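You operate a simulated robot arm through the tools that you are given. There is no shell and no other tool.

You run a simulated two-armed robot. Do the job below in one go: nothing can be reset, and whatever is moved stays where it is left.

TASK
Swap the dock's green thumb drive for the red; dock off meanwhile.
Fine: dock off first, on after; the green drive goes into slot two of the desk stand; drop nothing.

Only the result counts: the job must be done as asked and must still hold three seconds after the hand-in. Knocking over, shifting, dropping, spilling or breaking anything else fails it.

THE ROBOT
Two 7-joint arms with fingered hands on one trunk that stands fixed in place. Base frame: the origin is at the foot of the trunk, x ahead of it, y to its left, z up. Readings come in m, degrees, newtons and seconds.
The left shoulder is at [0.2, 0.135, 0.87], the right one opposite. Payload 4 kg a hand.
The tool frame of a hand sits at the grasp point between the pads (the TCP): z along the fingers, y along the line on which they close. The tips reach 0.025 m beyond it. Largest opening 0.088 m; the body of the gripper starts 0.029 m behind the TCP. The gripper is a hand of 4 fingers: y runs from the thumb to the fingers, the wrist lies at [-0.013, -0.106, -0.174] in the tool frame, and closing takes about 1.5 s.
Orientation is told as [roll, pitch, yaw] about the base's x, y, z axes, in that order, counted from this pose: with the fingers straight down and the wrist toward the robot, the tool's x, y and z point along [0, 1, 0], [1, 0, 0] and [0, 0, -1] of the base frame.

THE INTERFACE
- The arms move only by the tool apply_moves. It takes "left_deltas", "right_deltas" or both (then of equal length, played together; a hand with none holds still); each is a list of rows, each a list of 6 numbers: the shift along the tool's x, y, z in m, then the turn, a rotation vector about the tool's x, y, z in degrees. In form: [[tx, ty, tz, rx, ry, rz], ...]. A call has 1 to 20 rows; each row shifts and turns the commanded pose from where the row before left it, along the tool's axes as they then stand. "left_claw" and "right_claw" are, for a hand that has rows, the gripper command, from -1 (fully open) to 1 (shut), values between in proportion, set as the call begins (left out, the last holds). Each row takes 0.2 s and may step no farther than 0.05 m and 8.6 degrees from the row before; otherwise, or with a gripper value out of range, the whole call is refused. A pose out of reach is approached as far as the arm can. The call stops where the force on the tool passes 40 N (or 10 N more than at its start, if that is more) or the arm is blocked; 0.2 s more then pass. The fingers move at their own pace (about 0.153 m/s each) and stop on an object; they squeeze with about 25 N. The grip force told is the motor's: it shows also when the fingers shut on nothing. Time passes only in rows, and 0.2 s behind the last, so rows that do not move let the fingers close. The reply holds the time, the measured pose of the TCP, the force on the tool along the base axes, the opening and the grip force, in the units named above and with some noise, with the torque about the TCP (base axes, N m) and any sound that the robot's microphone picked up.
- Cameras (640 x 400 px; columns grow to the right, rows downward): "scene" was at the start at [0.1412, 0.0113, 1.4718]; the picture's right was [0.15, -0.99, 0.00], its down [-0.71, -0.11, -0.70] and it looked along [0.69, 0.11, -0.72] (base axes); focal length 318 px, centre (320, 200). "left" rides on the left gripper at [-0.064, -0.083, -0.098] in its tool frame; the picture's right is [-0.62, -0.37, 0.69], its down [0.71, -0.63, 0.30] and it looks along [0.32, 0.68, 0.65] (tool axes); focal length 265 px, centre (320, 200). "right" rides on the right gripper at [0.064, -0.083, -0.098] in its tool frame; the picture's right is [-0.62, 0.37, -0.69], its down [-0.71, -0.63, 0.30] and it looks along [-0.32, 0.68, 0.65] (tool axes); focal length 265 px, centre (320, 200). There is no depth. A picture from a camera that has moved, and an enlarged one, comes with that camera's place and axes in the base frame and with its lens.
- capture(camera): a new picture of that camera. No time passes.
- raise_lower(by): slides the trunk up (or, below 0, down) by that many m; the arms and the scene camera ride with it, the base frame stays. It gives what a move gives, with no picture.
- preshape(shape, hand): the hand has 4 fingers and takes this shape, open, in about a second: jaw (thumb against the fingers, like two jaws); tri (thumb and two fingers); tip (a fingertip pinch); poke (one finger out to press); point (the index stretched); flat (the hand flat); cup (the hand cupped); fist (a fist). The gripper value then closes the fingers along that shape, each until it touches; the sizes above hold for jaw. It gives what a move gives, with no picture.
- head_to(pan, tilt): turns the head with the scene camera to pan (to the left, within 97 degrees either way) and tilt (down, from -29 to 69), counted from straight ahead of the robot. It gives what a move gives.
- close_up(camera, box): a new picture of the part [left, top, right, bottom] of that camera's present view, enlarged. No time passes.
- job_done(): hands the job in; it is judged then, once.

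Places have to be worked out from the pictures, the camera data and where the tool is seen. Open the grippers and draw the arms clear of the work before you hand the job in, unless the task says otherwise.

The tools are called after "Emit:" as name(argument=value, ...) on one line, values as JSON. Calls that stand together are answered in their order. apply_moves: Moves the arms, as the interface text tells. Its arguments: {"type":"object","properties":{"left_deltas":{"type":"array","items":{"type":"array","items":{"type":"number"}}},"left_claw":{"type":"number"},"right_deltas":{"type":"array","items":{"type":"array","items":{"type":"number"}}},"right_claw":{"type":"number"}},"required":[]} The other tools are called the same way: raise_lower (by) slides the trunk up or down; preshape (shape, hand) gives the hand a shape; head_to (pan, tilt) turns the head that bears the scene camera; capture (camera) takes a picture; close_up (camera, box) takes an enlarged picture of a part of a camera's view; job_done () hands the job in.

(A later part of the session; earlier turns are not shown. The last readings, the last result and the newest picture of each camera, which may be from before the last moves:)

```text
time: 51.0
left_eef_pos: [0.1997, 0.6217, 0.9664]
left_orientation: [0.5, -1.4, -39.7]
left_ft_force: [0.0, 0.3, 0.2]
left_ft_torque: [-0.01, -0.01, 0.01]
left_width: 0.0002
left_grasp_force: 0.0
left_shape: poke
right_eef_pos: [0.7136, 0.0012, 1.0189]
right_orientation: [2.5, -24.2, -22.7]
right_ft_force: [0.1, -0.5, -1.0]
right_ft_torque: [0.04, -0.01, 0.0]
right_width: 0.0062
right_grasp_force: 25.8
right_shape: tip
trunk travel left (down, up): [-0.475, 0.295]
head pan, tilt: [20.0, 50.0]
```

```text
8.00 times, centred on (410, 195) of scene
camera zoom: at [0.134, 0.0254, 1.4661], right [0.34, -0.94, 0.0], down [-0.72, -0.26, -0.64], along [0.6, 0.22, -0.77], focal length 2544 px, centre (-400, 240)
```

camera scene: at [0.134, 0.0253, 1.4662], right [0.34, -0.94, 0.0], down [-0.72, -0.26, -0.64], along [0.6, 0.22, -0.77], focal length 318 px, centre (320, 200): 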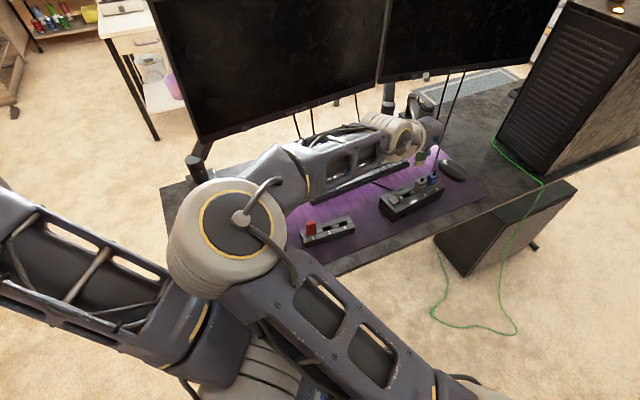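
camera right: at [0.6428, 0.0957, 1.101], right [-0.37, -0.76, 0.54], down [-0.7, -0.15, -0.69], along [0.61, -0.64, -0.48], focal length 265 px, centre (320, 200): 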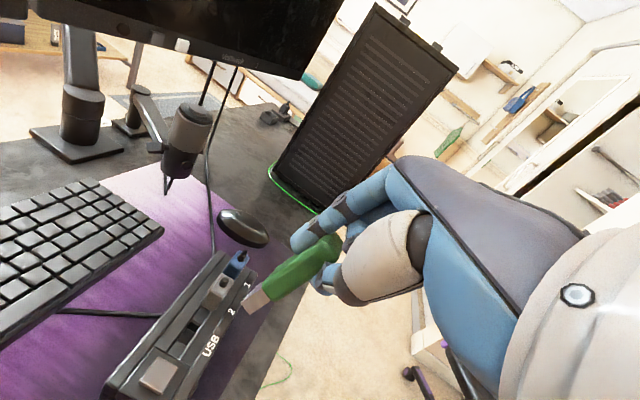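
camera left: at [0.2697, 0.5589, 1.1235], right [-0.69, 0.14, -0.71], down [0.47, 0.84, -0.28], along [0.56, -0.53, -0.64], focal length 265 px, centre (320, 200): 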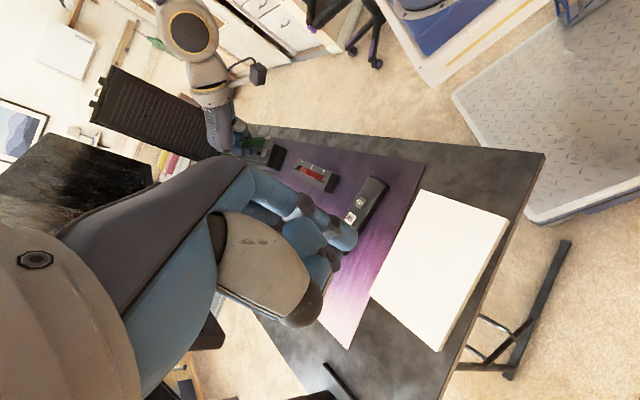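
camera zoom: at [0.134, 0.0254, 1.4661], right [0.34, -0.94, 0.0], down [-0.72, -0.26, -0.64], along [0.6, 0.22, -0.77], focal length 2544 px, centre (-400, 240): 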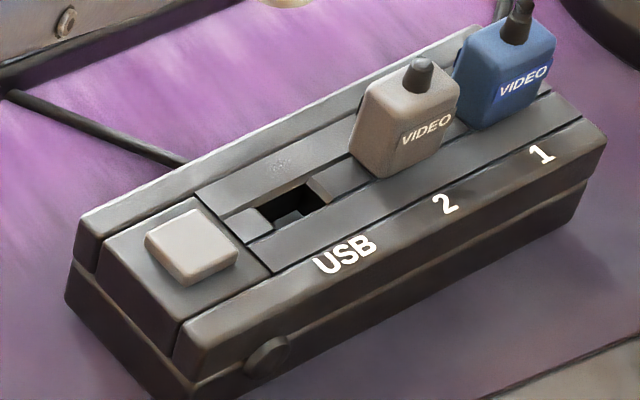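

The drive is now aligned (edge slope matches the dock's). Its tip is at TCP + (-2, -7, -63) mm and the socket centre is (0.772, -0.004). I move over the socket and lower partway.

Emit:
apply_moves(right_deltas=[[0.0082, 0.0169, 0.008, 0, 0, 0], [0.0082, 0.0169, 0.008, 0, 0, 0], [0.0082, 0.0169, 0.008, 0, 0, 0], [-0.0012, -0.0123, 0.0273, 0, 0, 0], [-0.0012, -0.0123, 0.0273, 0, 0, 0], [-0.0012, -0.0123, 0.0273, 0, 0, 0], [-0.0012, -0.0123, 0.0273, 0, 0, 0], [0, 0, 0, 0, 0, 0]])

Emit:
capture(camera="scene")

Emit:
close_up(camera="right", box=[180, 200, 360, 340])

```text
time: 52.8
left_eef_pos: [0.1994, 0.6216, 0.9664]
left_orientation: [0.5, -1.5, -39.7]
left_ft_force: [0.8, 0.7, 0.5]
left_ft_torque: [0.0, 0.03, 0.03]
left_width: 0.0
left_grasp_force: 0.1
left_shape: poke
right_eef_pos: [0.7735, 0.001, 0.8993]
right_orientation: [2.5, -24.2, -22.8]
right_ft_force: [-0.5, 0.6, 0.7]
right_ft_torque: [0.01, -0.03, 0.01]
right_width: 0.0064
right_grasp_force: 24.7
right_shape: tip
trunk travel left (down, up): [-0.475, 0.295]
head pan, tilt: [20.0, 50.0]
```

```text
taken
camera scene: at [0.134, 0.0253, 1.4662], right [0.34, -0.94, 0.0], down [-0.72, -0.26, -0.64], along [0.6, 0.22, -0.77], focal length 318 px, centre (320, 200)
```

scene: 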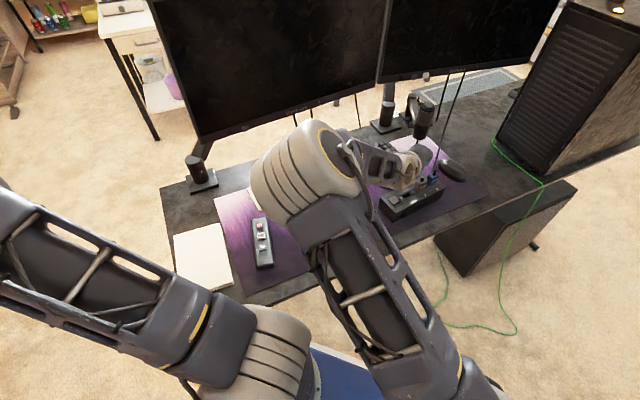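

```text
2.86 times, centred on (270, 270) of right
camera zoom: at [0.6885, 0.1014, 0.9567], right [-0.19, -0.62, 0.76], down [-0.67, -0.48, -0.56], along [0.71, -0.62, -0.33], focal length 758 px, centre (463, 0)
```

zoom: 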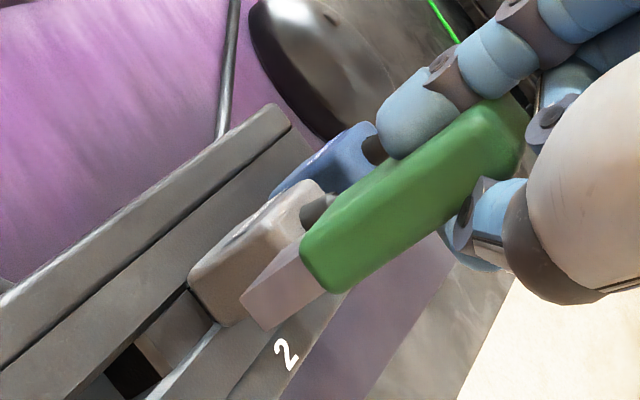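

The elbow is comfortable here and the drive hangs over the socket. I zoom on the socket opening and on the plug to measure the last millimetres.

Emit:
close_up(camera="right", box=[190, 290, 290, 360])

Emit:
close_up(camera="scene", box=[385, 150, 445, 220])

```text
5.71 times, centred on (240, 325) of right
camera zoom: at [0.6885, 0.1014, 0.9567], right [-0.19, -0.62, 0.76], down [-0.67, -0.48, -0.56], along [0.71, -0.62, -0.33], focal length 1517 px, centre (777, -514)
```

zoom: 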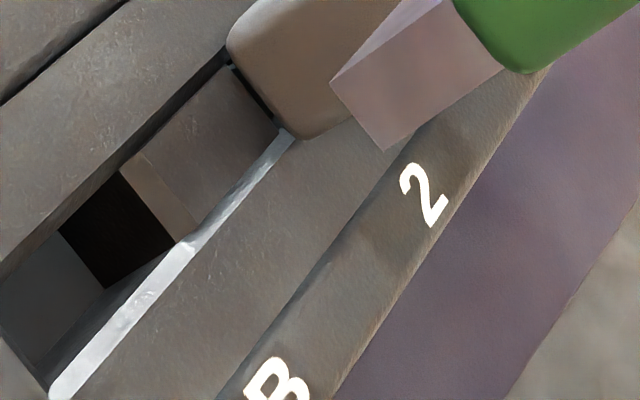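

```text
5.71 times, centred on (415, 185) of scene
camera zoom: at [0.134, 0.0253, 1.4662], right [0.34, -0.94, 0.0], down [-0.72, -0.26, -0.64], along [0.6, 0.22, -0.77], focal length 1817 px, centre (-223, 286)
```

zoom: 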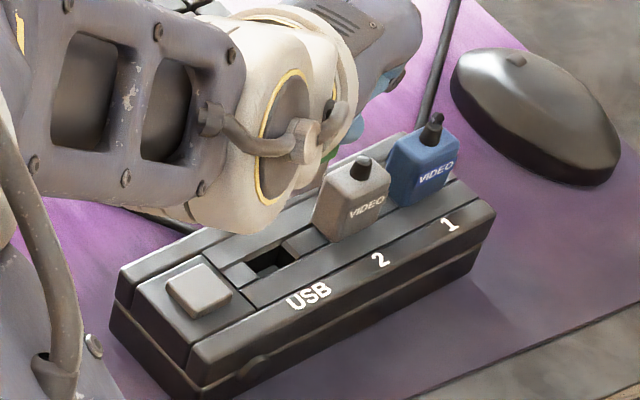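

The plug tip is within about 1 mm of the socket centre in this view. I lower to just above the socket and re-check.

Emit:
apply_moves(right_deltas=[[-0.0005, -0.0055, 0.0121, 0, 0, 0], [-0.0005, -0.0055, 0.0121, 0, 0, 0], [-0.0005, -0.0055, 0.0121, 0, 0, 0], [0, 0, 0, 0, 0, 0]])

Emit:
close_up(camera="right", box=[190, 210, 340, 320])

Emit:
close_up(camera="scene", box=[385, 150, 445, 220])

```text
time: 53.8
left_eef_pos: [0.1993, 0.6217, 0.9679]
left_orientation: [0.5, -1.3, -39.7]
left_ft_force: [-1.0, 0.2, 1.0]
left_ft_torque: [0.0, 0.0, -0.02]
left_width: 0.0002
left_grasp_force: 0.0
left_shape: poke
right_eef_pos: [0.7745, 0.0028, 0.8584]
right_orientation: [2.4, -24.3, -22.8]
right_ft_force: [-0.7, -0.6, -0.2]
right_ft_torque: [0.01, 0.02, 0.01]
right_width: 0.0065
right_grasp_force: 25.0
right_shape: tip
trunk travel left (down, up): [-0.475, 0.295]
head pan, tilt: [20.0, 50.0]
```

```text
3.64 times, centred on (265, 265) of right
camera zoom: at [0.689, 0.1013, 0.916], right [-0.19, -0.62, 0.76], down [-0.67, -0.48, -0.56], along [0.71, -0.62, -0.33], focal length 965 px, centre (520, -36)
```

zoom: 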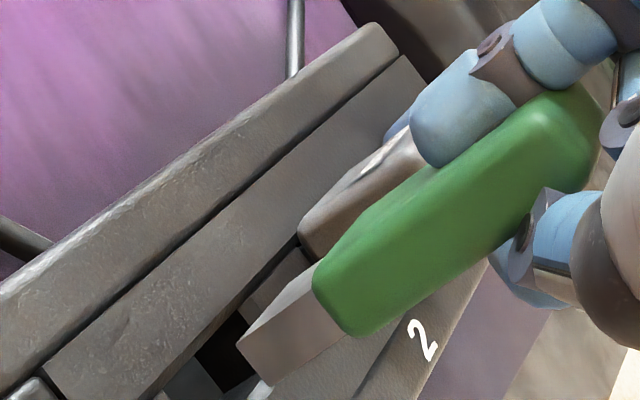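

```text
5.71 times, centred on (415, 185) of scene
camera zoom: at [0.134, 0.0253, 1.4662], right [0.34, -0.94, 0.0], down [-0.72, -0.26, -0.64], along [0.6, 0.22, -0.77], focal length 1817 px, centre (-223, 286)
```

zoom: 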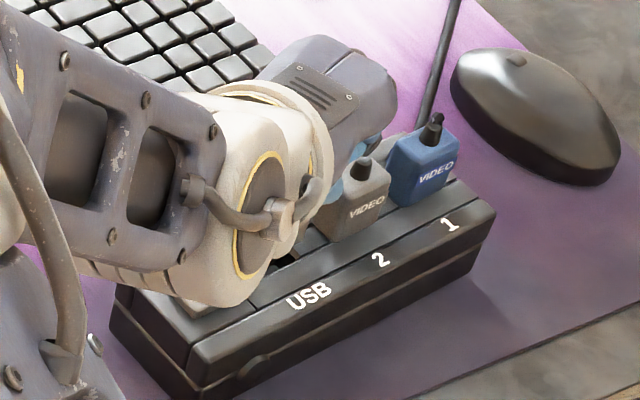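

The tip is about 12 mm above the socket and 1.5 mm too far along +a. I shift by that and lower in small steps, watching the force.

Emit:
apply_moves(right_deltas=[[0.0003, -0.0033, 0.004, 0, 0, 0], [-0.0002, -0.002, 0.0046, 0, 0, 0], [0, 0, 0, 0, 0, 0]])

Emit:
close_up(camera="right", box=[190, 210, 340, 320])

```text
time: 54.6
left_eef_pos: [0.1997, 0.6226, 0.9661]
left_orientation: [0.5, -1.4, -39.7]
left_ft_force: [0.1, 0.6, 0.5]
left_ft_torque: [-0.01, 0.0, -0.02]
left_width: 0.0001
left_grasp_force: 0.0
left_shape: poke
right_eef_pos: [0.7731, 0.0036, 0.8499]
right_orientation: [2.5, -24.3, -22.8]
right_ft_force: [0.3, 0.6, -1.1]
right_ft_torque: [-0.03, -0.03, 0.0]
right_width: 0.0062
right_grasp_force: 25.0
right_shape: tip
trunk travel left (down, up): [-0.475, 0.295]
head pan, tilt: [20.0, 50.0]
```

```text
3.64 times, centred on (265, 265) of right
camera zoom: at [0.6878, 0.1032, 0.9074], right [-0.19, -0.62, 0.76], down [-0.67, -0.48, -0.56], along [0.71, -0.62, -0.33], focal length 965 px, centre (520, -36)
```

zoom: 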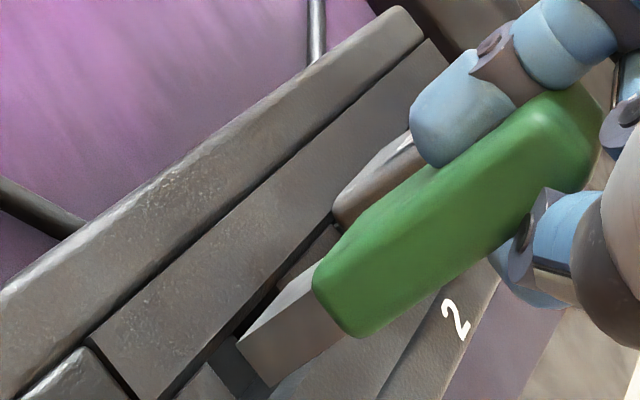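

The plug edge is inside both channel edges. I continue down in 3 mm steps.

Emit:
apply_moves(right_deltas=[[-0.0001, -0.0012, 0.0027, 0, 0, 0], [-0.0001, -0.0012, 0.0027, 0, 0, 0], [0, 0, 0, 0, 0, 0]])

Emit:
close_up(camera="right", box=[190, 210, 340, 320])

```text
time: 55.4
left_eef_pos: [0.1987, 0.6226, 0.9667]
left_orientation: [0.5, -1.4, -39.7]
left_ft_force: [-0.3, -0.2, -0.8]
left_ft_torque: [-0.02, 0.01, -0.02]
left_width: 0.0002
left_grasp_force: 0.0
left_shape: poke
right_eef_pos: [0.7715, 0.0036, 0.8433]
right_orientation: [2.4, -24.2, -22.8]
right_ft_force: [0.4, 0.5, -0.3]
right_ft_torque: [0.01, 0.0, -0.02]
right_width: 0.0064
right_grasp_force: 25.4
right_shape: tip
trunk travel left (down, up): [-0.475, 0.295]
head pan, tilt: [20.0, 50.0]
```

```text
3.64 times, centred on (265, 265) of right
camera zoom: at [0.6863, 0.1032, 0.9013], right [-0.19, -0.62, 0.76], down [-0.67, -0.48, -0.56], along [0.71, -0.62, -0.33], focal length 965 px, centre (520, -36)
```

zoom: 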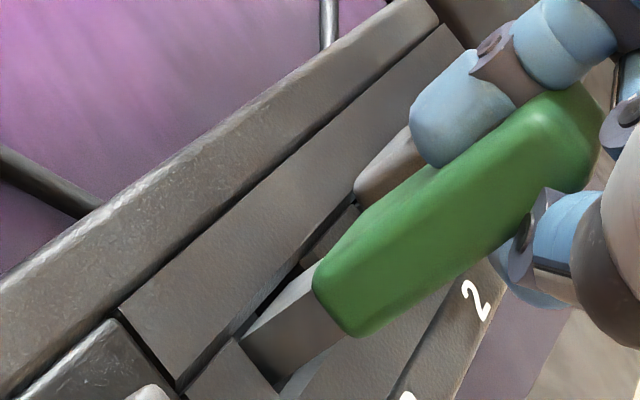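

No contact force and the plug is entering the socket. I continue.

Emit:
apply_moves(right_deltas=[[-0.0001, -0.0012, 0.0027, 0, 0, 0], [-0.0001, -0.0012, 0.0027, 0, 0, 0], [0, 0, 0, 0, 0, 0]])

Emit:
close_up(camera="right", box=[190, 210, 340, 320])

```text
time: 56.2
left_eef_pos: [0.1988, 0.6219, 0.9663]
left_orientation: [0.5, -1.4, -39.7]
left_ft_force: [0.7, -0.2, 0.4]
left_ft_torque: [0.01, 0.0, -0.01]
left_width: 0.0001
left_grasp_force: 0.1
left_shape: poke
right_eef_pos: [0.7732, 0.0042, 0.8365]
right_orientation: [2.5, -24.3, -22.7]
right_ft_force: [-0.6, -0.2, -0.8]
right_ft_torque: [-0.03, 0.03, 0.0]
right_width: 0.0064
right_grasp_force: 25.2
right_shape: tip
trunk travel left (down, up): [-0.475, 0.295]
head pan, tilt: [20.0, 50.0]
```

```text
3.64 times, centred on (265, 265) of right
camera zoom: at [0.6872, 0.1038, 0.8949], right [-0.19, -0.62, 0.76], down [-0.67, -0.48, -0.56], along [0.71, -0.62, -0.33], focal length 965 px, centre (520, -36)
```

zoom: 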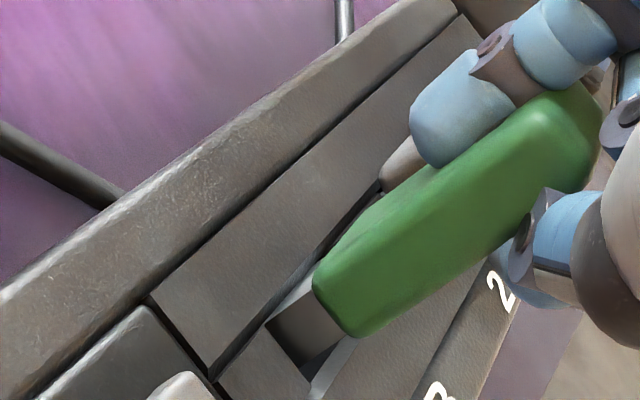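

The plug is about two-thirds in, still without load. I lower the last few millimetres.

Emit:
apply_moves(right_deltas=[[-0.0001, -0.0009, 0.002, 0, 0, 0], [-0.0001, -0.0009, 0.002, 0, 0, 0], [0, 0, 0, 0, 0, 0]])

Emit:
close_up(camera="right", box=[190, 210, 340, 320])

```text
time: 57.0
left_eef_pos: [0.1997, 0.6229, 0.9664]
left_orientation: [0.5, -1.5, -39.8]
left_ft_force: [0.2, 0.2, 0.7]
left_ft_torque: [-0.03, 0.04, -0.01]
left_width: 0.0
left_grasp_force: 0.1
left_shape: poke
right_eef_pos: [0.7719, 0.0039, 0.8322]
right_orientation: [2.4, -24.3, -22.8]
right_ft_force: [1.2, -1.2, 0.1]
right_ft_torque: [-0.01, 0.01, 0.02]
right_width: 0.0062
right_grasp_force: 25.0
right_shape: tip
trunk travel left (down, up): [-0.475, 0.295]
head pan, tilt: [20.0, 50.0]
```

```text
3.64 times, centred on (265, 265) of right
camera zoom: at [0.6864, 0.1037, 0.8903], right [-0.19, -0.62, 0.76], down [-0.67, -0.48, -0.56], along [0.71, -0.62, -0.33], focal length 965 px, centre (520, -36)
```

zoom: 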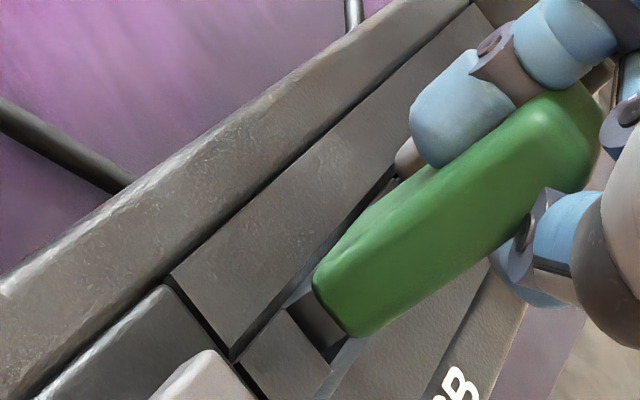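

Nearly seated; a sliver of plug still shows. I lower a little more.

Emit:
apply_moves(right_deltas=[[-0.0001, -0.0008, 0.0018, 0, 0, 0], [-0.0001, -0.0006, 0.0014, 0, 0, 0], [0, 0, 0, 0, 0, 0]])

Emit:
close_up(camera="right", box=[190, 210, 340, 320])

```text
time: 57.8
left_eef_pos: [0.1998, 0.6227, 0.9666]
left_orientation: [0.4, -1.4, -39.8]
left_ft_force: [-0.5, 0.4, 0.6]
left_ft_torque: [0.02, 0.04, -0.01]
left_width: 0.0002
left_grasp_force: 0.0
left_shape: poke
right_eef_pos: [0.7717, 0.0032, 0.8303]
right_orientation: [2.6, -24.6, -22.9]
right_ft_force: [-2.3, 1.7, 17.6]
right_ft_torque: [-0.06, 0.04, -0.03]
right_width: 0.0066
right_grasp_force: 25.0
right_shape: tip
trunk travel left (down, up): [-0.475, 0.295]
head pan, tilt: [20.0, 50.0]
```

```text
3.64 times, centred on (265, 265) of right
camera zoom: at [0.6867, 0.1038, 0.8884], right [-0.2, -0.62, 0.76], down [-0.67, -0.48, -0.57], along [0.71, -0.62, -0.32], focal length 965 px, centre (520, -36)
```

zoom: 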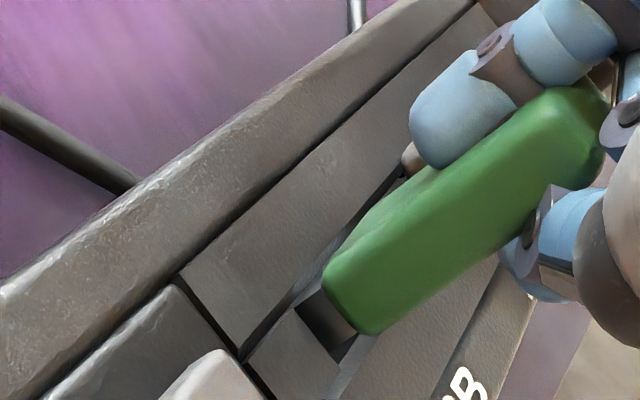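

The plug has met its stop (about 18 N up) with most of its length in the socket, so the drive stands on its own. I relieve the load slightly and open the fingers just a little, staying clear of the grey plug.

Emit:
apply_moves(right_deltas=[[0, 0.0004, -0.0009, 0, 0, 0], [0, 0, 0, 0, 0, 0], [0, 0, 0, 0, 0, 0], [0, 0, 0, 0, 0, 0]], right_claw=0.6)

Emit:
close_up(camera="right", box=[190, 180, 370, 320])

```text
time: 58.8
left_eef_pos: [0.1998, 0.6215, 0.9668]
left_orientation: [0.5, -1.4, -39.7]
left_ft_force: [-0.6, -0.6, 0.0]
left_ft_torque: [0.03, 0.01, 0.0]
left_width: 0.0
left_grasp_force: 0.0
left_shape: poke
right_eef_pos: [0.7721, 0.0051, 0.8294]
right_orientation: [2.4, -24.2, -22.8]
right_ft_force: [-0.6, -2.4, -0.1]
right_ft_torque: [-0.08, 0.04, -0.01]
right_width: 0.0177
right_grasp_force: 0.1
right_shape: tip
trunk travel left (down, up): [-0.475, 0.295]
head pan, tilt: [20.0, 50.0]
```

```text
2.86 times, centred on (280, 250) of right
camera zoom: at [0.6864, 0.1037, 0.8873], right [-0.19, -0.62, 0.76], down [-0.68, -0.48, -0.56], along [0.71, -0.62, -0.33], focal length 758 px, centre (434, 57)
```

zoom: 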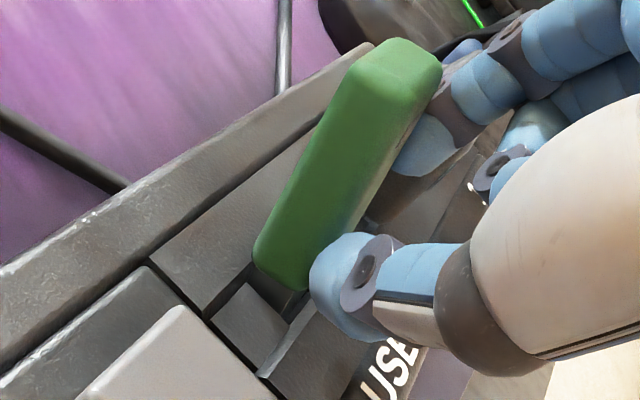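

The drive stays in the socket but leans towards the far side. I look from the scene camera before moving the hand.

Emit:
close_up(camera="scene", box=[380, 140, 460, 220])

Emit:
capture(camera="right")

Emit:
close_up(camera="right", box=[250, 180, 370, 280])

```text
5.00 times, centred on (420, 180) of scene
camera zoom: at [0.134, 0.0252, 1.466], right [0.34, -0.94, 0.0], down [-0.72, -0.26, -0.64], along [0.6, 0.22, -0.77], focal length 1590 px, centre (-180, 300)
```

zoom: 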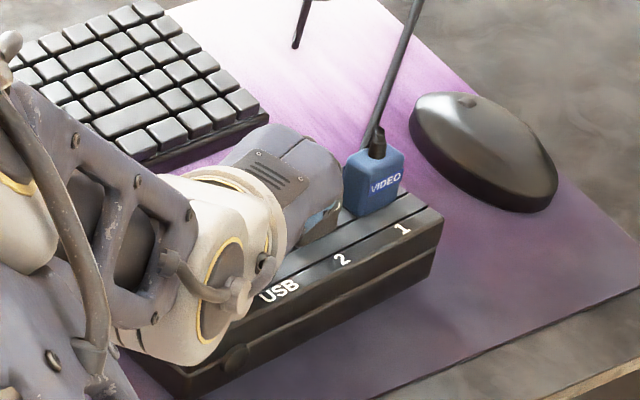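

```text
taken
camera right: at [0.6864, 0.1037, 0.8873], right [-0.19, -0.62, 0.76], down [-0.68, -0.48, -0.56], along [0.71, -0.62, -0.33], focal length 265 px, centre (320, 200)
```

right: 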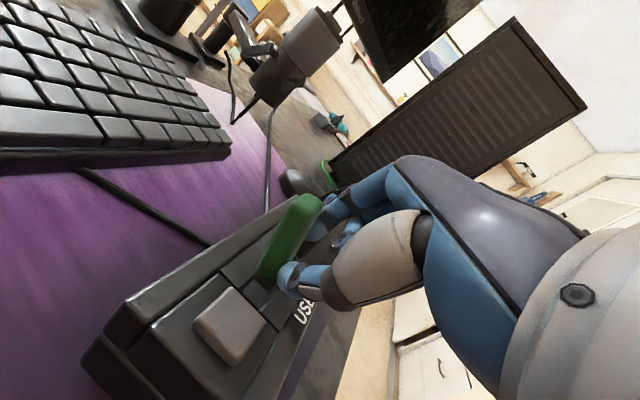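

```text
4.00 times, centred on (310, 230) of right
camera zoom: at [0.6864, 0.1037, 0.8873], right [-0.19, -0.62, 0.76], down [-0.68, -0.48, -0.56], along [0.71, -0.62, -0.33], focal length 1062 px, centre (360, 80)
```

zoom: 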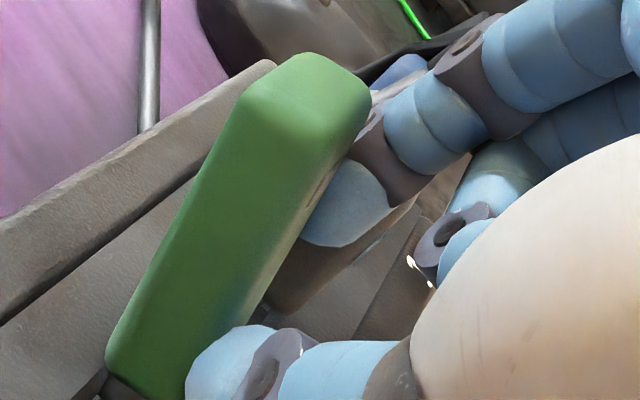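

Both fingertips are on the near side of the drive, which leans away from them. I withdraw the hand towards the near side and up, away from the drive.

Emit:
apply_moves(right_deltas=[[-0.0036, 0.0014, -0.0062, 0, 0, 0], [-0.0138, 0, -0.0116, 0, 0, 0], [0.0012, 0.0123, -0.0273, 0, 0, 0], [0.0012, 0.0123, -0.0273, 0, 0, 0], [0.0012, 0.0123, -0.0273, 0, 0, 0], [0, 0, 0, 0, 0, 0]])

Emit:
capture(camera="right")

Emit:
close_up(camera="scene", box=[370, 130, 470, 230])

```text
time: 60.2
left_eef_pos: [0.1997, 0.6227, 0.9653]
left_orientation: [0.5, -1.4, -39.7]
left_ft_force: [0.6, 0.5, -0.1]
left_ft_torque: [0.02, 0.0, 0.02]
left_width: 0.0001
left_grasp_force: 0.2
left_shape: poke
right_eef_pos: [0.7591, -0.0109, 0.934]
right_orientation: [2.6, -24.2, -22.8]
right_ft_force: [0.0, 0.0, -0.6]
right_ft_torque: [0.03, 0.01, -0.02]
right_width: 0.0175
right_grasp_force: 0.2
right_shape: tip
trunk travel left (down, up): [-0.475, 0.295]
head pan, tilt: [20.0, 50.0]
```

```text
taken
camera right: at [0.673, 0.0894, 0.9918], right [-0.19, -0.62, 0.76], down [-0.67, -0.48, -0.56], along [0.71, -0.62, -0.33], focal length 265 px, centre (320, 200)
```

right: 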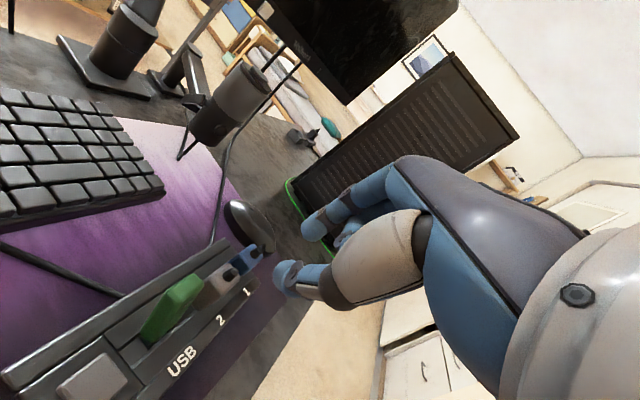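

```text
4.00 times, centred on (420, 180) of scene
camera zoom: at [0.134, 0.0253, 1.4661], right [0.34, -0.94, 0.0], down [-0.72, -0.26, -0.64], along [0.6, 0.22, -0.77], focal length 1272 px, centre (-80, 280)
```

zoom: 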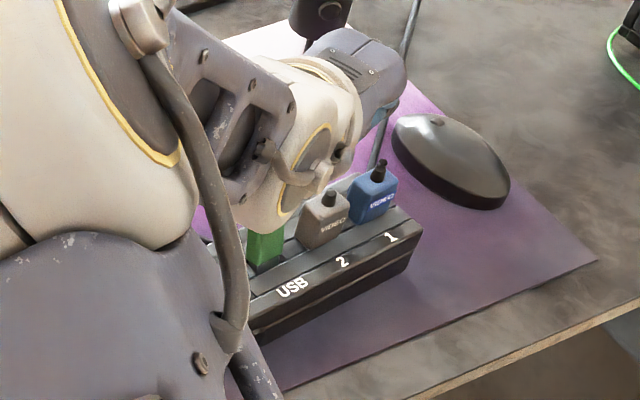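

The green drive is standing in the dock socket again. I zoom to check how upright it is.

Emit:
close_up(camera="right", box=[90, 220, 290, 390])

```text
2.35 times, centred on (190, 305) of right
camera zoom: at [0.673, 0.0894, 0.9918], right [-0.19, -0.62, 0.76], down [-0.67, -0.48, -0.56], along [0.71, -0.62, -0.33], focal length 624 px, centre (626, -47)
```

zoom: 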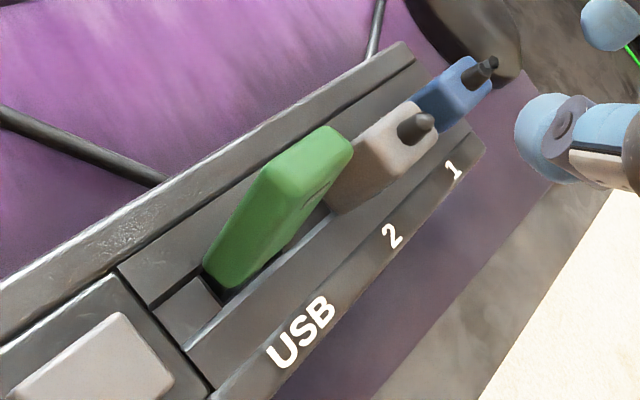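

The drive rests safely in the socket, window to the front, leaning slightly back. I back the right hand away, return it to yaw 50°, and switch to the thumb-and-two-finger shape to inspect it.

Emit:
apply_moves(right_deltas=[[-0.0338, -0.0045, -0.0216, 0, 0, 0], [-0.0338, -0.0045, -0.0216, 0, 0, 0], [-0.0338, -0.0045, -0.0216, 0, 0, 0], [-0.0338, -0.0045, -0.0216, 0, 0, 0], [0, 0, 0, 2.486, 1.467, -7.888], [0, 0, 0, 2.486, 1.467, -7.888], [0, 0, 0, 2.486, 1.467, -7.888], [0, 0, 0, 2.486, 1.467, -7.888], [0, 0, 0, 2.486, 1.467, -7.888], [0, 0, 0, 2.486, 1.467, -7.888], [0, 0, 0, 2.486, 1.467, -7.888], [0, 0, 0, 2.486, 1.467, -7.888], [0, 0, 0, 2.486, 1.467, -7.888], [0, 0, 0, 0, 0, 0]])

Emit:
preshape(shape="tri", hand="right")

Emit:
apply_moves(right_deltas=[[0, 0, 0, 0, 0, 0], [0, 0, 0, 0, 0, 0], [0, 0, 0, 0, 0, 0], [0, 0, 0, 0, 0, 0]], right_claw=0.3)

Emit:
capture(camera="right")

Emit:
capture(camera="scene")

```text
time: 63.2
left_eef_pos: [0.1983, 0.623, 0.9667]
left_orientation: [0.5, -1.4, -39.7]
left_ft_force: [-0.1, 0.4, -0.4]
left_ft_torque: [0.01, 0.0, 0.0]
left_width: 0.0003
left_grasp_force: 0.0
left_shape: poke
right_eef_pos: [0.6607, -0.1198, 1.0027]
right_orientation: [0.0, 0.1, 50.0]
right_ft_force: [-0.1, 0.3, 0.1]
right_ft_torque: [-0.02, -0.05, 0.02]
right_width: 0.0178
right_grasp_force: 0.0
right_shape: tip
trunk travel left (down, up): [-0.475, 0.295]
head pan, tilt: [20.0, 50.0]
```

```text
time: 64.1
left_eef_pos: [0.2001, 0.6219, 0.9665]
left_orientation: [0.5, -1.4, -39.7]
left_ft_force: [0.5, -0.6, 0.6]
left_ft_torque: [0.04, 0.05, -0.01]
left_width: 0.0001
left_grasp_force: 0.0
left_shape: poke
right_eef_pos: [0.6612, -0.1207, 1.0017]
right_orientation: [0.0, 0.1, 49.8]
right_ft_force: [1.0, 0.5, -0.1]
right_ft_torque: [0.02, 0.0, -0.03]
right_width: 0.0874
right_grasp_force: 0.1
right_shape: tri
trunk travel left (down, up): [-0.475, 0.295]
head pan, tilt: [20.0, 50.0]
```

```text
time: 65.1
left_eef_pos: [0.1997, 0.6219, 0.9657]
left_orientation: [0.5, -1.4, -39.7]
left_ft_force: [-0.7, 0.7, -0.7]
left_ft_torque: [-0.02, -0.01, 0.01]
left_width: 0.0002
left_grasp_force: 0.0
left_shape: poke
right_eef_pos: [0.6606, -0.1205, 1.0023]
right_orientation: [-0.1, 0.0, 49.9]
right_ft_force: [0.0, -0.3, -0.5]
right_ft_torque: [0.01, -0.02, 0.0]
right_width: 0.0309
right_grasp_force: 0.0
right_shape: tri
trunk travel left (down, up): [-0.475, 0.295]
head pan, tilt: [20.0, 50.0]
```

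```text
taken
camera right: at [0.5573, -0.1434, 1.1005], right [0.71, -0.12, 0.69], down [0.14, -0.94, -0.3], along [0.69, 0.31, -0.65], focal length 265 px, centre (320, 200)
```

right: 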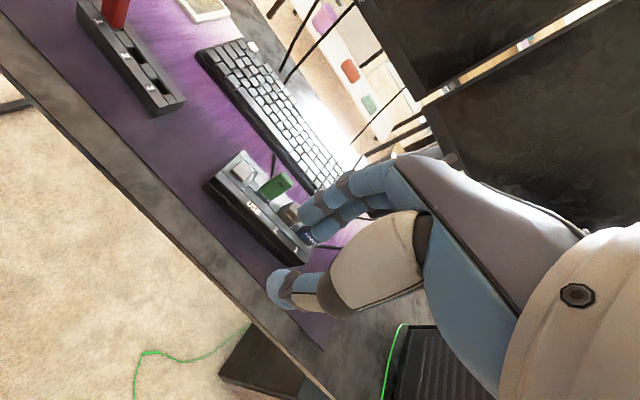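

```text
taken
camera scene: at [0.134, 0.0253, 1.4662], right [0.34, -0.94, 0.0], down [-0.72, -0.26, -0.64], along [0.6, 0.22, -0.77], focal length 318 px, centre (320, 200)
```

scene: 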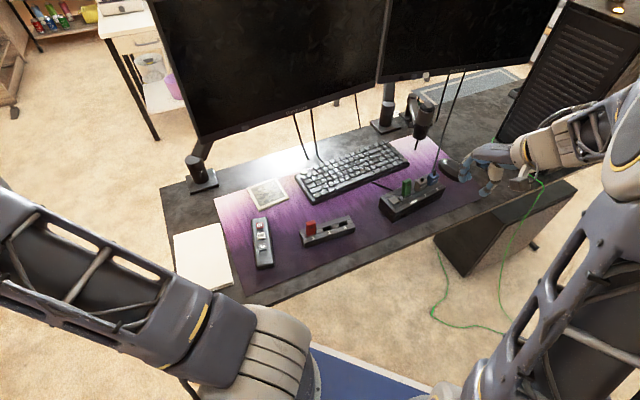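

Everything is in clear view now. I check the stand and the dock for any shift, and inspect the three-finger shape.

Emit:
close_up(camera="scene", box=[290, 200, 370, 255])

Emit:
close_up(camera="scene", box=[370, 160, 450, 225])

Emit:
close_up(camera="right", box=[250, 160, 430, 320])

Emit:
close_up(camera="scene", box=[450, 120, 550, 210])

```text
7.27 times, centred on (330, 228) of scene
camera zoom: at [0.134, 0.0253, 1.4662], right [0.34, -0.94, 0.0], down [-0.72, -0.26, -0.64], along [0.6, 0.22, -0.77], focal length 2313 px, centre (247, 0)
```

zoom: 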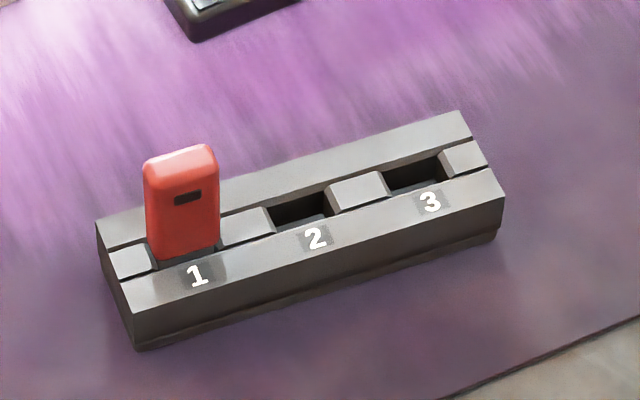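

```text
6.15 times, centred on (410, 192) of scene
camera zoom: at [0.134, 0.0253, 1.4662], right [0.34, -0.94, 0.0], down [-0.72, -0.26, -0.64], along [0.6, 0.22, -0.77], focal length 1957 px, centre (-234, 246)
```

zoom: 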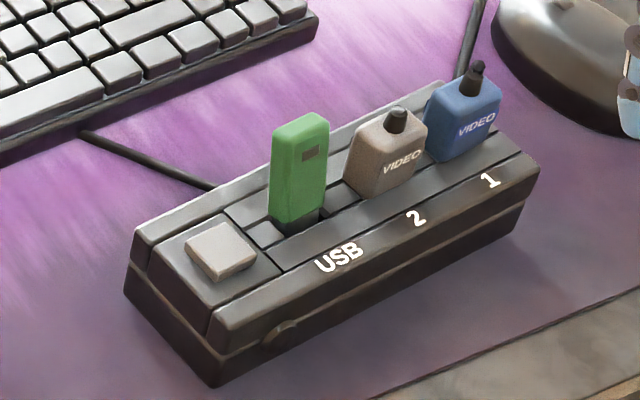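

```text
2.50 times, centred on (340, 240) of right
camera zoom: at [0.5573, -0.1434, 1.1005], right [0.71, -0.12, 0.69], down [0.14, -0.94, -0.3], along [0.69, 0.31, -0.65], focal length 664 px, centre (270, 100)
```

zoom: 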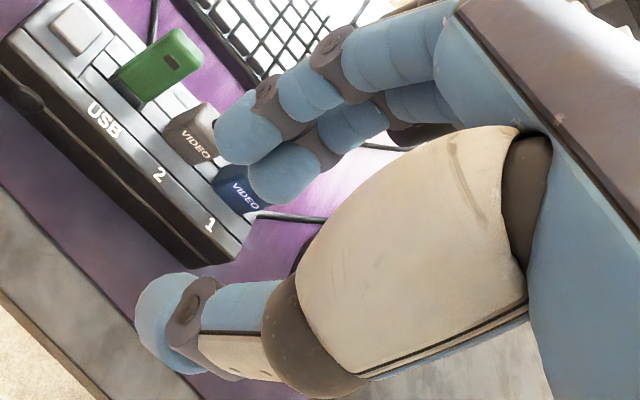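

```text
4.44 times, centred on (500, 165) of scene
camera zoom: at [0.134, 0.0253, 1.4662], right [0.34, -0.94, 0.0], down [-0.72, -0.26, -0.64], along [0.6, 0.22, -0.77], focal length 1414 px, centre (-480, 356)
```

zoom: 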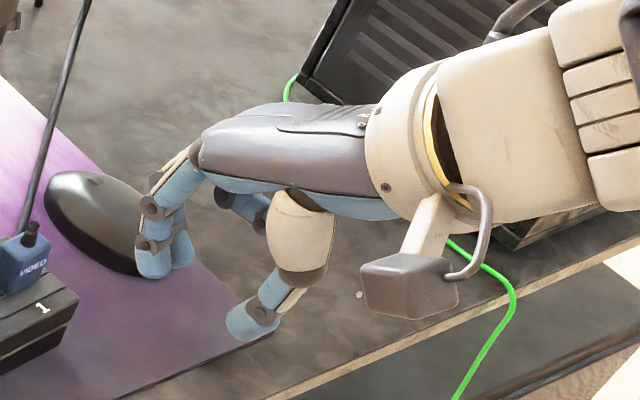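

The three-finger shape has index and middle straddling the thumb (x ≈ +6, -8 and -3 mm), which should resist twisting. I close it in the air to see how the tips meet.

Emit:
apply_moves(right_deltas=[[0, 0, 0, 0, 0, 0], [0, 0, 0, 0, 0, 0], [0, 0, 0, 0, 0, 0], [0, 0, 0, 0, 0, 0]], right_claw=0.8)

Emit:
close_up(camera="right", box=[250, 180, 390, 290])

Emit:
close_up(camera="scene", box=[470, 150, 520, 195])

```text
time: 66.1
left_eef_pos: [0.2002, 0.6222, 0.9669]
left_orientation: [0.6, -1.4, -39.6]
left_ft_force: [-0.3, 0.0, 0.3]
left_ft_torque: [0.0, -0.01, 0.0]
left_width: 0.0002
left_grasp_force: 0.0
left_shape: poke
right_eef_pos: [0.6605, -0.1196, 1.0017]
right_orientation: [-0.1, 0.1, 49.8]
right_ft_force: [0.1, 0.0, 0.3]
right_ft_torque: [-0.01, 0.0, -0.01]
right_width: 0.009
right_grasp_force: 0.0
right_shape: tri
trunk travel left (down, up): [-0.475, 0.295]
head pan, tilt: [20.0, 50.0]
```

```text
3.64 times, centred on (320, 235) of right
camera zoom: at [0.5573, -0.1434, 1.1005], right [0.71, -0.12, 0.69], down [0.14, -0.94, -0.3], along [0.69, 0.31, -0.65], focal length 965 px, centre (320, 73)
```

zoom: 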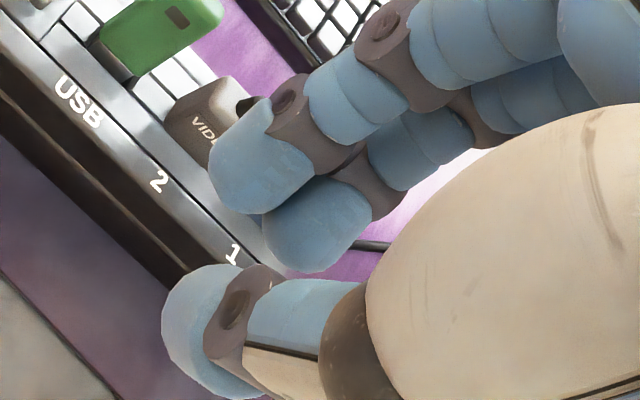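

```text
8.89 times, centred on (495, 172) of scene
camera zoom: at [0.134, 0.0253, 1.4662], right [0.34, -0.94, 0.0], down [-0.72, -0.26, -0.64], along [0.6, 0.22, -0.77], focal length 2827 px, centre (-1236, 444)
```

zoom: 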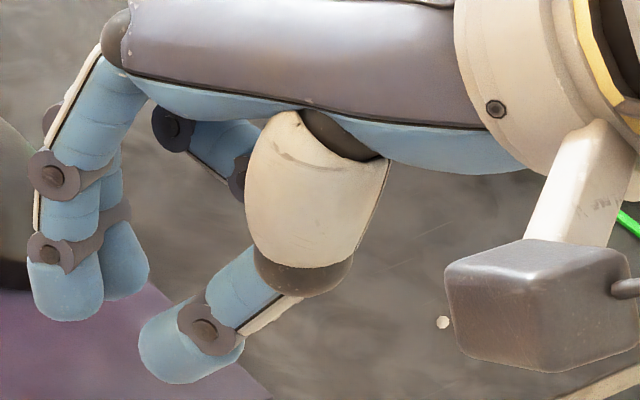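

The closed three-finger pinch is well opposed (thumb x≈2, fingers ±8 mm, same height). I tilt the hand -25° as before, open to 44 mm and hover over the green drive.

Emit:
apply_moves(right_deltas=[[0, 0, 0, 0, -8.33, 0], [0, 0, 0, 0, -8.33, 0], [0, 0, 0, 0, -8.34, 0], [0.0079, 0.0331, 0.0187, 0, 0, 0], [0.0079, 0.0331, 0.0187, 0, 0, 0], [0.0079, 0.0331, 0.0187, 0, 0, 0], [0.0079, 0.0331, 0.0187, 0, 0, 0], [0.0079, 0.0331, 0.0187, 0, 0, 0], [0, 0, 0, 0, 0, 0]], right_claw=0)

Emit:
capture(camera="right")

Emit:
close_up(camera="right", box=[170, 170, 370, 320])

```text
time: 68.1
left_eef_pos: [0.1984, 0.6224, 0.9666]
left_orientation: [0.5, -1.4, -39.7]
left_ft_force: [1.1, -0.3, -0.1]
left_ft_torque: [-0.02, -0.01, 0.02]
left_width: 0.0001
left_grasp_force: 0.0
left_shape: poke
right_eef_pos: [0.7718, 0.0057, 0.9005]
right_orientation: [-25.0, 0.0, 50.0]
right_ft_force: [0.2, 0.1, 0.0]
right_ft_torque: [-0.04, 0.01, 0.05]
right_width: 0.0437
right_grasp_force: 0.0
right_shape: tri
trunk travel left (down, up): [-0.475, 0.295]
head pan, tilt: [20.0, 50.0]
```

```text
taken
camera right: at [0.6411, 0.0061, 0.962], right [0.44, 0.11, 0.89], down [0.19, -0.98, 0.03], along [0.88, 0.16, -0.46], focal length 265 px, centre (320, 200)
```

right: 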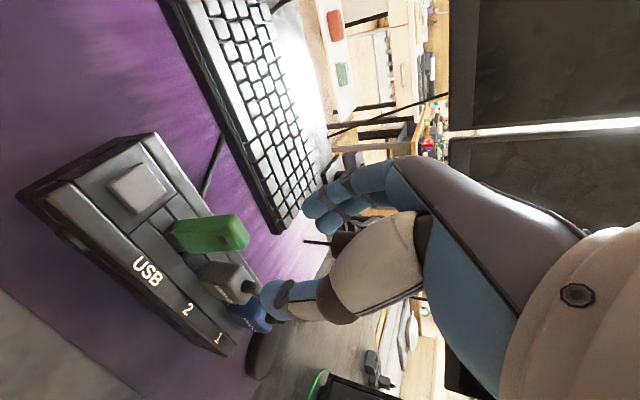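

```text
2.67 times, centred on (270, 245) of right
camera zoom: at [0.6411, 0.0061, 0.962], right [0.44, 0.11, 0.89], down [0.19, -0.98, 0.03], along [0.88, 0.16, -0.46], focal length 708 px, centre (453, 80)
```

zoom: 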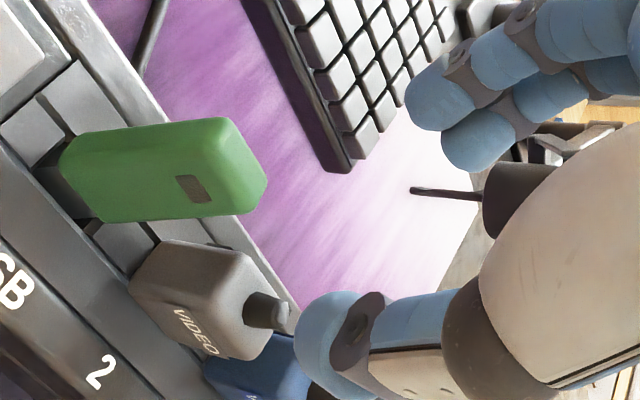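

The drive leans about 14° backwards; my fingers straddle it with room. I descend to the grip height in stages.

Emit:
apply_moves(right_deltas=[[0.007, 0, 0.015, 0, 0, 0], [0.007, 0, 0.015, 0, 0, 0], [0, 0, 0, 0, 0, 0]])

Emit:
close_up(camera="right", box=[170, 170, 370, 320])

```text
time: 68.9
left_eef_pos: [0.2014, 0.6223, 0.9668]
left_orientation: [0.6, -1.4, -39.7]
left_ft_force: [-0.2, 0.0, -0.3]
left_ft_torque: [0.0, -0.02, 0.01]
left_width: 0.0
left_grasp_force: 0.0
left_shape: poke
right_eef_pos: [0.7688, 0.0065, 0.8683]
right_orientation: [-25.0, 0.0, 49.9]
right_ft_force: [-0.1, 0.4, 0.3]
right_ft_torque: [0.0, 0.0, 0.0]
right_width: 0.0435
right_grasp_force: 0.1
right_shape: tri
trunk travel left (down, up): [-0.475, 0.295]
head pan, tilt: [20.0, 50.0]
```

```text
2.67 times, centred on (270, 245) of right
camera zoom: at [0.6385, 0.0058, 0.93], right [0.44, 0.11, 0.89], down [0.19, -0.98, 0.03], along [0.88, 0.16, -0.46], focal length 708 px, centre (453, 80)
```

zoom: 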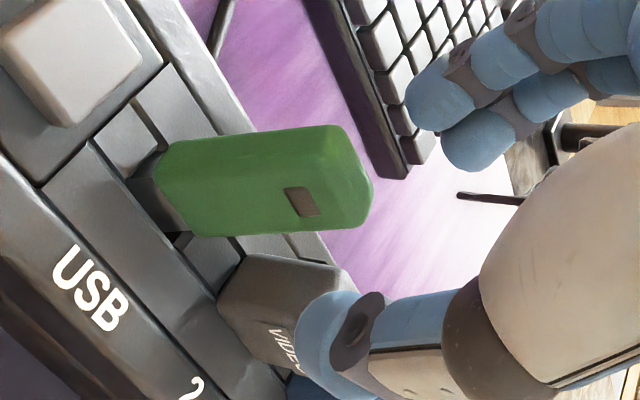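

The drive lies between thumb and fingers. I continue down to the grip height.

Emit:
apply_moves(right_deltas=[[0.007, 0, 0.015, 0, 0, 0], [0.007, 0, 0.015, 0, 0, 0], [0, 0, 0, 0, 0, 0]])

Emit:
close_up(camera="right", box=[170, 150, 390, 320])

```text
time: 69.7
left_eef_pos: [0.2006, 0.6224, 0.9671]
left_orientation: [0.5, -1.4, -39.8]
left_ft_force: [-0.1, 0.1, -0.2]
left_ft_torque: [0.01, -0.01, -0.01]
left_width: 0.0
left_grasp_force: 0.2
left_shape: poke
right_eef_pos: [0.7709, 0.006, 0.8352]
right_orientation: [-25.0, 0.0, 49.9]
right_ft_force: [0.1, 0.4, -0.5]
right_ft_torque: [-0.01, 0.0, 0.0]
right_width: 0.0435
right_grasp_force: 0.0
right_shape: tri
trunk travel left (down, up): [-0.475, 0.295]
head pan, tilt: [20.0, 50.0]
```

```text
2.35 times, centred on (280, 235) of right
camera zoom: at [0.6401, 0.0053, 0.8967], right [0.44, 0.11, 0.89], down [0.19, -0.98, 0.03], along [0.88, 0.16, -0.45], focal length 624 px, centre (414, 118)
```

zoom: 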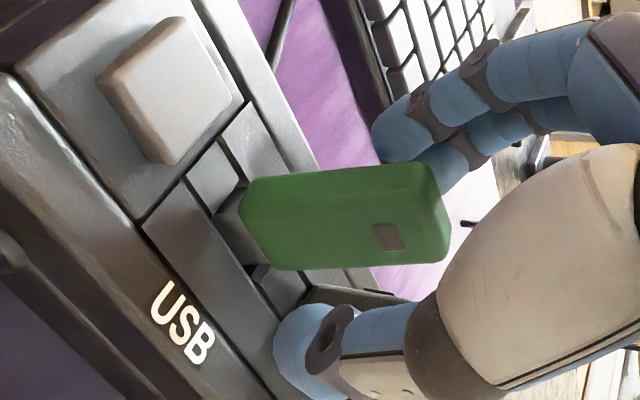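

I centre the hand over the socket line (7 mm back), then close the three fingers, which will set the drive upright.

Emit:
apply_moves(right_deltas=[[0, -0.0065, 0, 0, 0, 0], [0, 0, 0, 0, 0, 0]])

Emit:
apply_moves(right_deltas=[[0, 0, 0, 0, 0, 0], [0, 0, 0, 0, 0, 0], [0, 0, 0, 0, 0, 0], [0, 0, 0, 0, 0, 0], [0, 0, 0, 0, 0, 0], [0, 0, 0, 0, 0, 0]], right_claw=1)

Emit:
close_up(camera="right", box=[170, 150, 390, 320])

```text
time: 70.3
left_eef_pos: [0.2, 0.6224, 0.966]
left_orientation: [0.5, -1.4, -39.7]
left_ft_force: [-0.4, 0.1, -0.2]
left_ft_torque: [-0.04, -0.01, 0.0]
left_width: 0.0001
left_grasp_force: 0.1
left_shape: poke
right_eef_pos: [0.7651, 0.0003, 0.8351]
right_orientation: [-24.9, 0.0, 49.9]
right_ft_force: [-0.4, 0.5, -0.5]
right_ft_torque: [0.03, -0.01, 0.03]
right_width: 0.0436
right_grasp_force: 0.0
right_shape: tri
trunk travel left (down, up): [-0.475, 0.295]
head pan, tilt: [20.0, 50.0]
```

```text
time: 71.7
left_eef_pos: [0.1998, 0.6234, 0.9668]
left_orientation: [0.6, -1.3, -39.7]
left_ft_force: [-0.1, 0.0, -0.4]
left_ft_torque: [-0.03, -0.01, -0.01]
left_width: 0.0001
left_grasp_force: 0.0
left_shape: poke
right_eef_pos: [0.7659, 0.0005, 0.8358]
right_orientation: [-25.0, 0.0, 49.9]
right_ft_force: [-0.2, 0.3, -0.3]
right_ft_torque: [-0.01, -0.02, -0.03]
right_width: 0.0085
right_grasp_force: 25.0
right_shape: tri
trunk travel left (down, up): [-0.475, 0.295]
head pan, tilt: [20.0, 50.0]
```

```text
2.35 times, centred on (280, 235) of right
camera zoom: at [0.6353, 0.0002, 0.897], right [0.44, 0.11, 0.89], down [0.19, -0.98, 0.03], along [0.88, 0.16, -0.46], focal length 624 px, centre (414, 118)
```

zoom: 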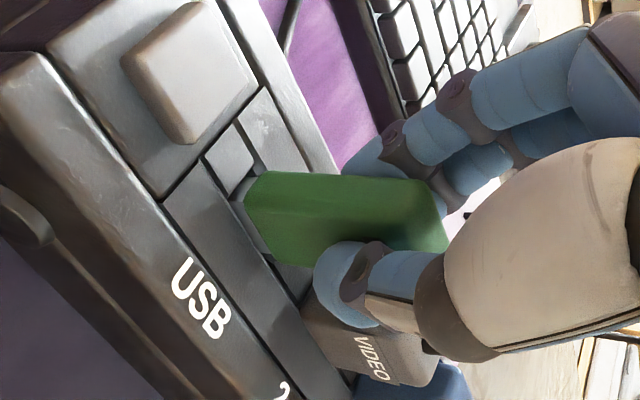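

The grip now reads 8.5 mm with the drive upright and square. I lift slowly and check whether it stays put.

Emit:
apply_moves(right_deltas=[[-0.0034, 0, -0.0073, 0, 0, 0], [-0.0034, 0, -0.0073, 0, 0, 0], [-0.0034, 0, -0.0073, 0, 0, 0], [-0.0034, 0, -0.0073, 0, 0, 0], [-0.0034, 0, -0.0073, 0, 0, 0], [0, 0, 0, 0, 0, 0], [0, 0, 0, 0, 0, 0], [0, 0, 0, 0, 0, 0]])

Emit:
close_up(camera="right", box=[170, 150, 390, 320])

Emit:
close_up(camera="scene", box=[370, 130, 470, 230])

```text
time: 73.5
left_eef_pos: [0.1995, 0.6216, 0.9672]
left_orientation: [0.4, -1.4, -39.7]
left_ft_force: [0.3, 0.0, -0.8]
left_ft_torque: [0.01, -0.02, 0.01]
left_width: 0.0001
left_grasp_force: 0.0
left_shape: poke
right_eef_pos: [0.7669, -0.0013, 0.8744]
right_orientation: [-25.0, 0.0, 49.9]
right_ft_force: [-0.2, -0.9, 0.0]
right_ft_torque: [0.0, -0.01, -0.01]
right_width: 0.0084
right_grasp_force: 25.1
right_shape: tri
trunk travel left (down, up): [-0.475, 0.295]
head pan, tilt: [20.0, 50.0]
```

```text
2.35 times, centred on (280, 235) of right
camera zoom: at [0.6364, -0.0007, 0.9371], right [0.44, 0.11, 0.89], down [0.19, -0.98, 0.03], along [0.88, 0.16, -0.46], focal length 624 px, centre (414, 118)
```

zoom: 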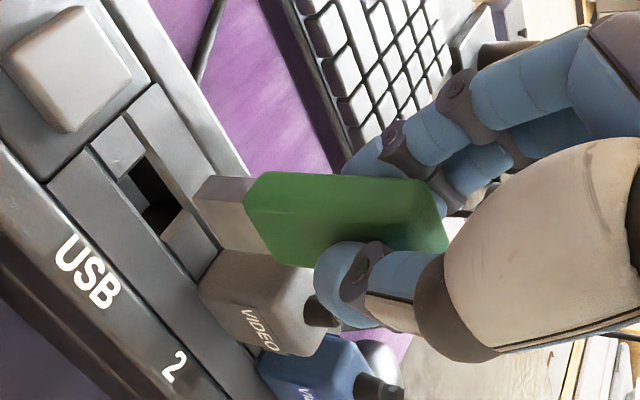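

```text
4.00 times, centred on (420, 180) of scene
camera zoom: at [0.134, 0.0253, 1.4662], right [0.34, -0.94, 0.0], down [-0.72, -0.26, -0.64], along [0.6, 0.22, -0.77], focal length 1272 px, centre (-80, 280)
```

zoom: 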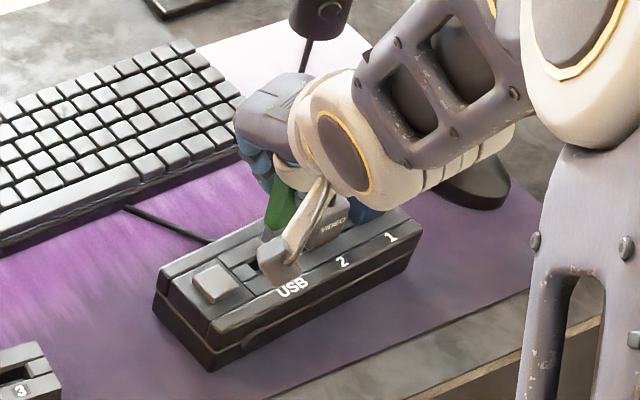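

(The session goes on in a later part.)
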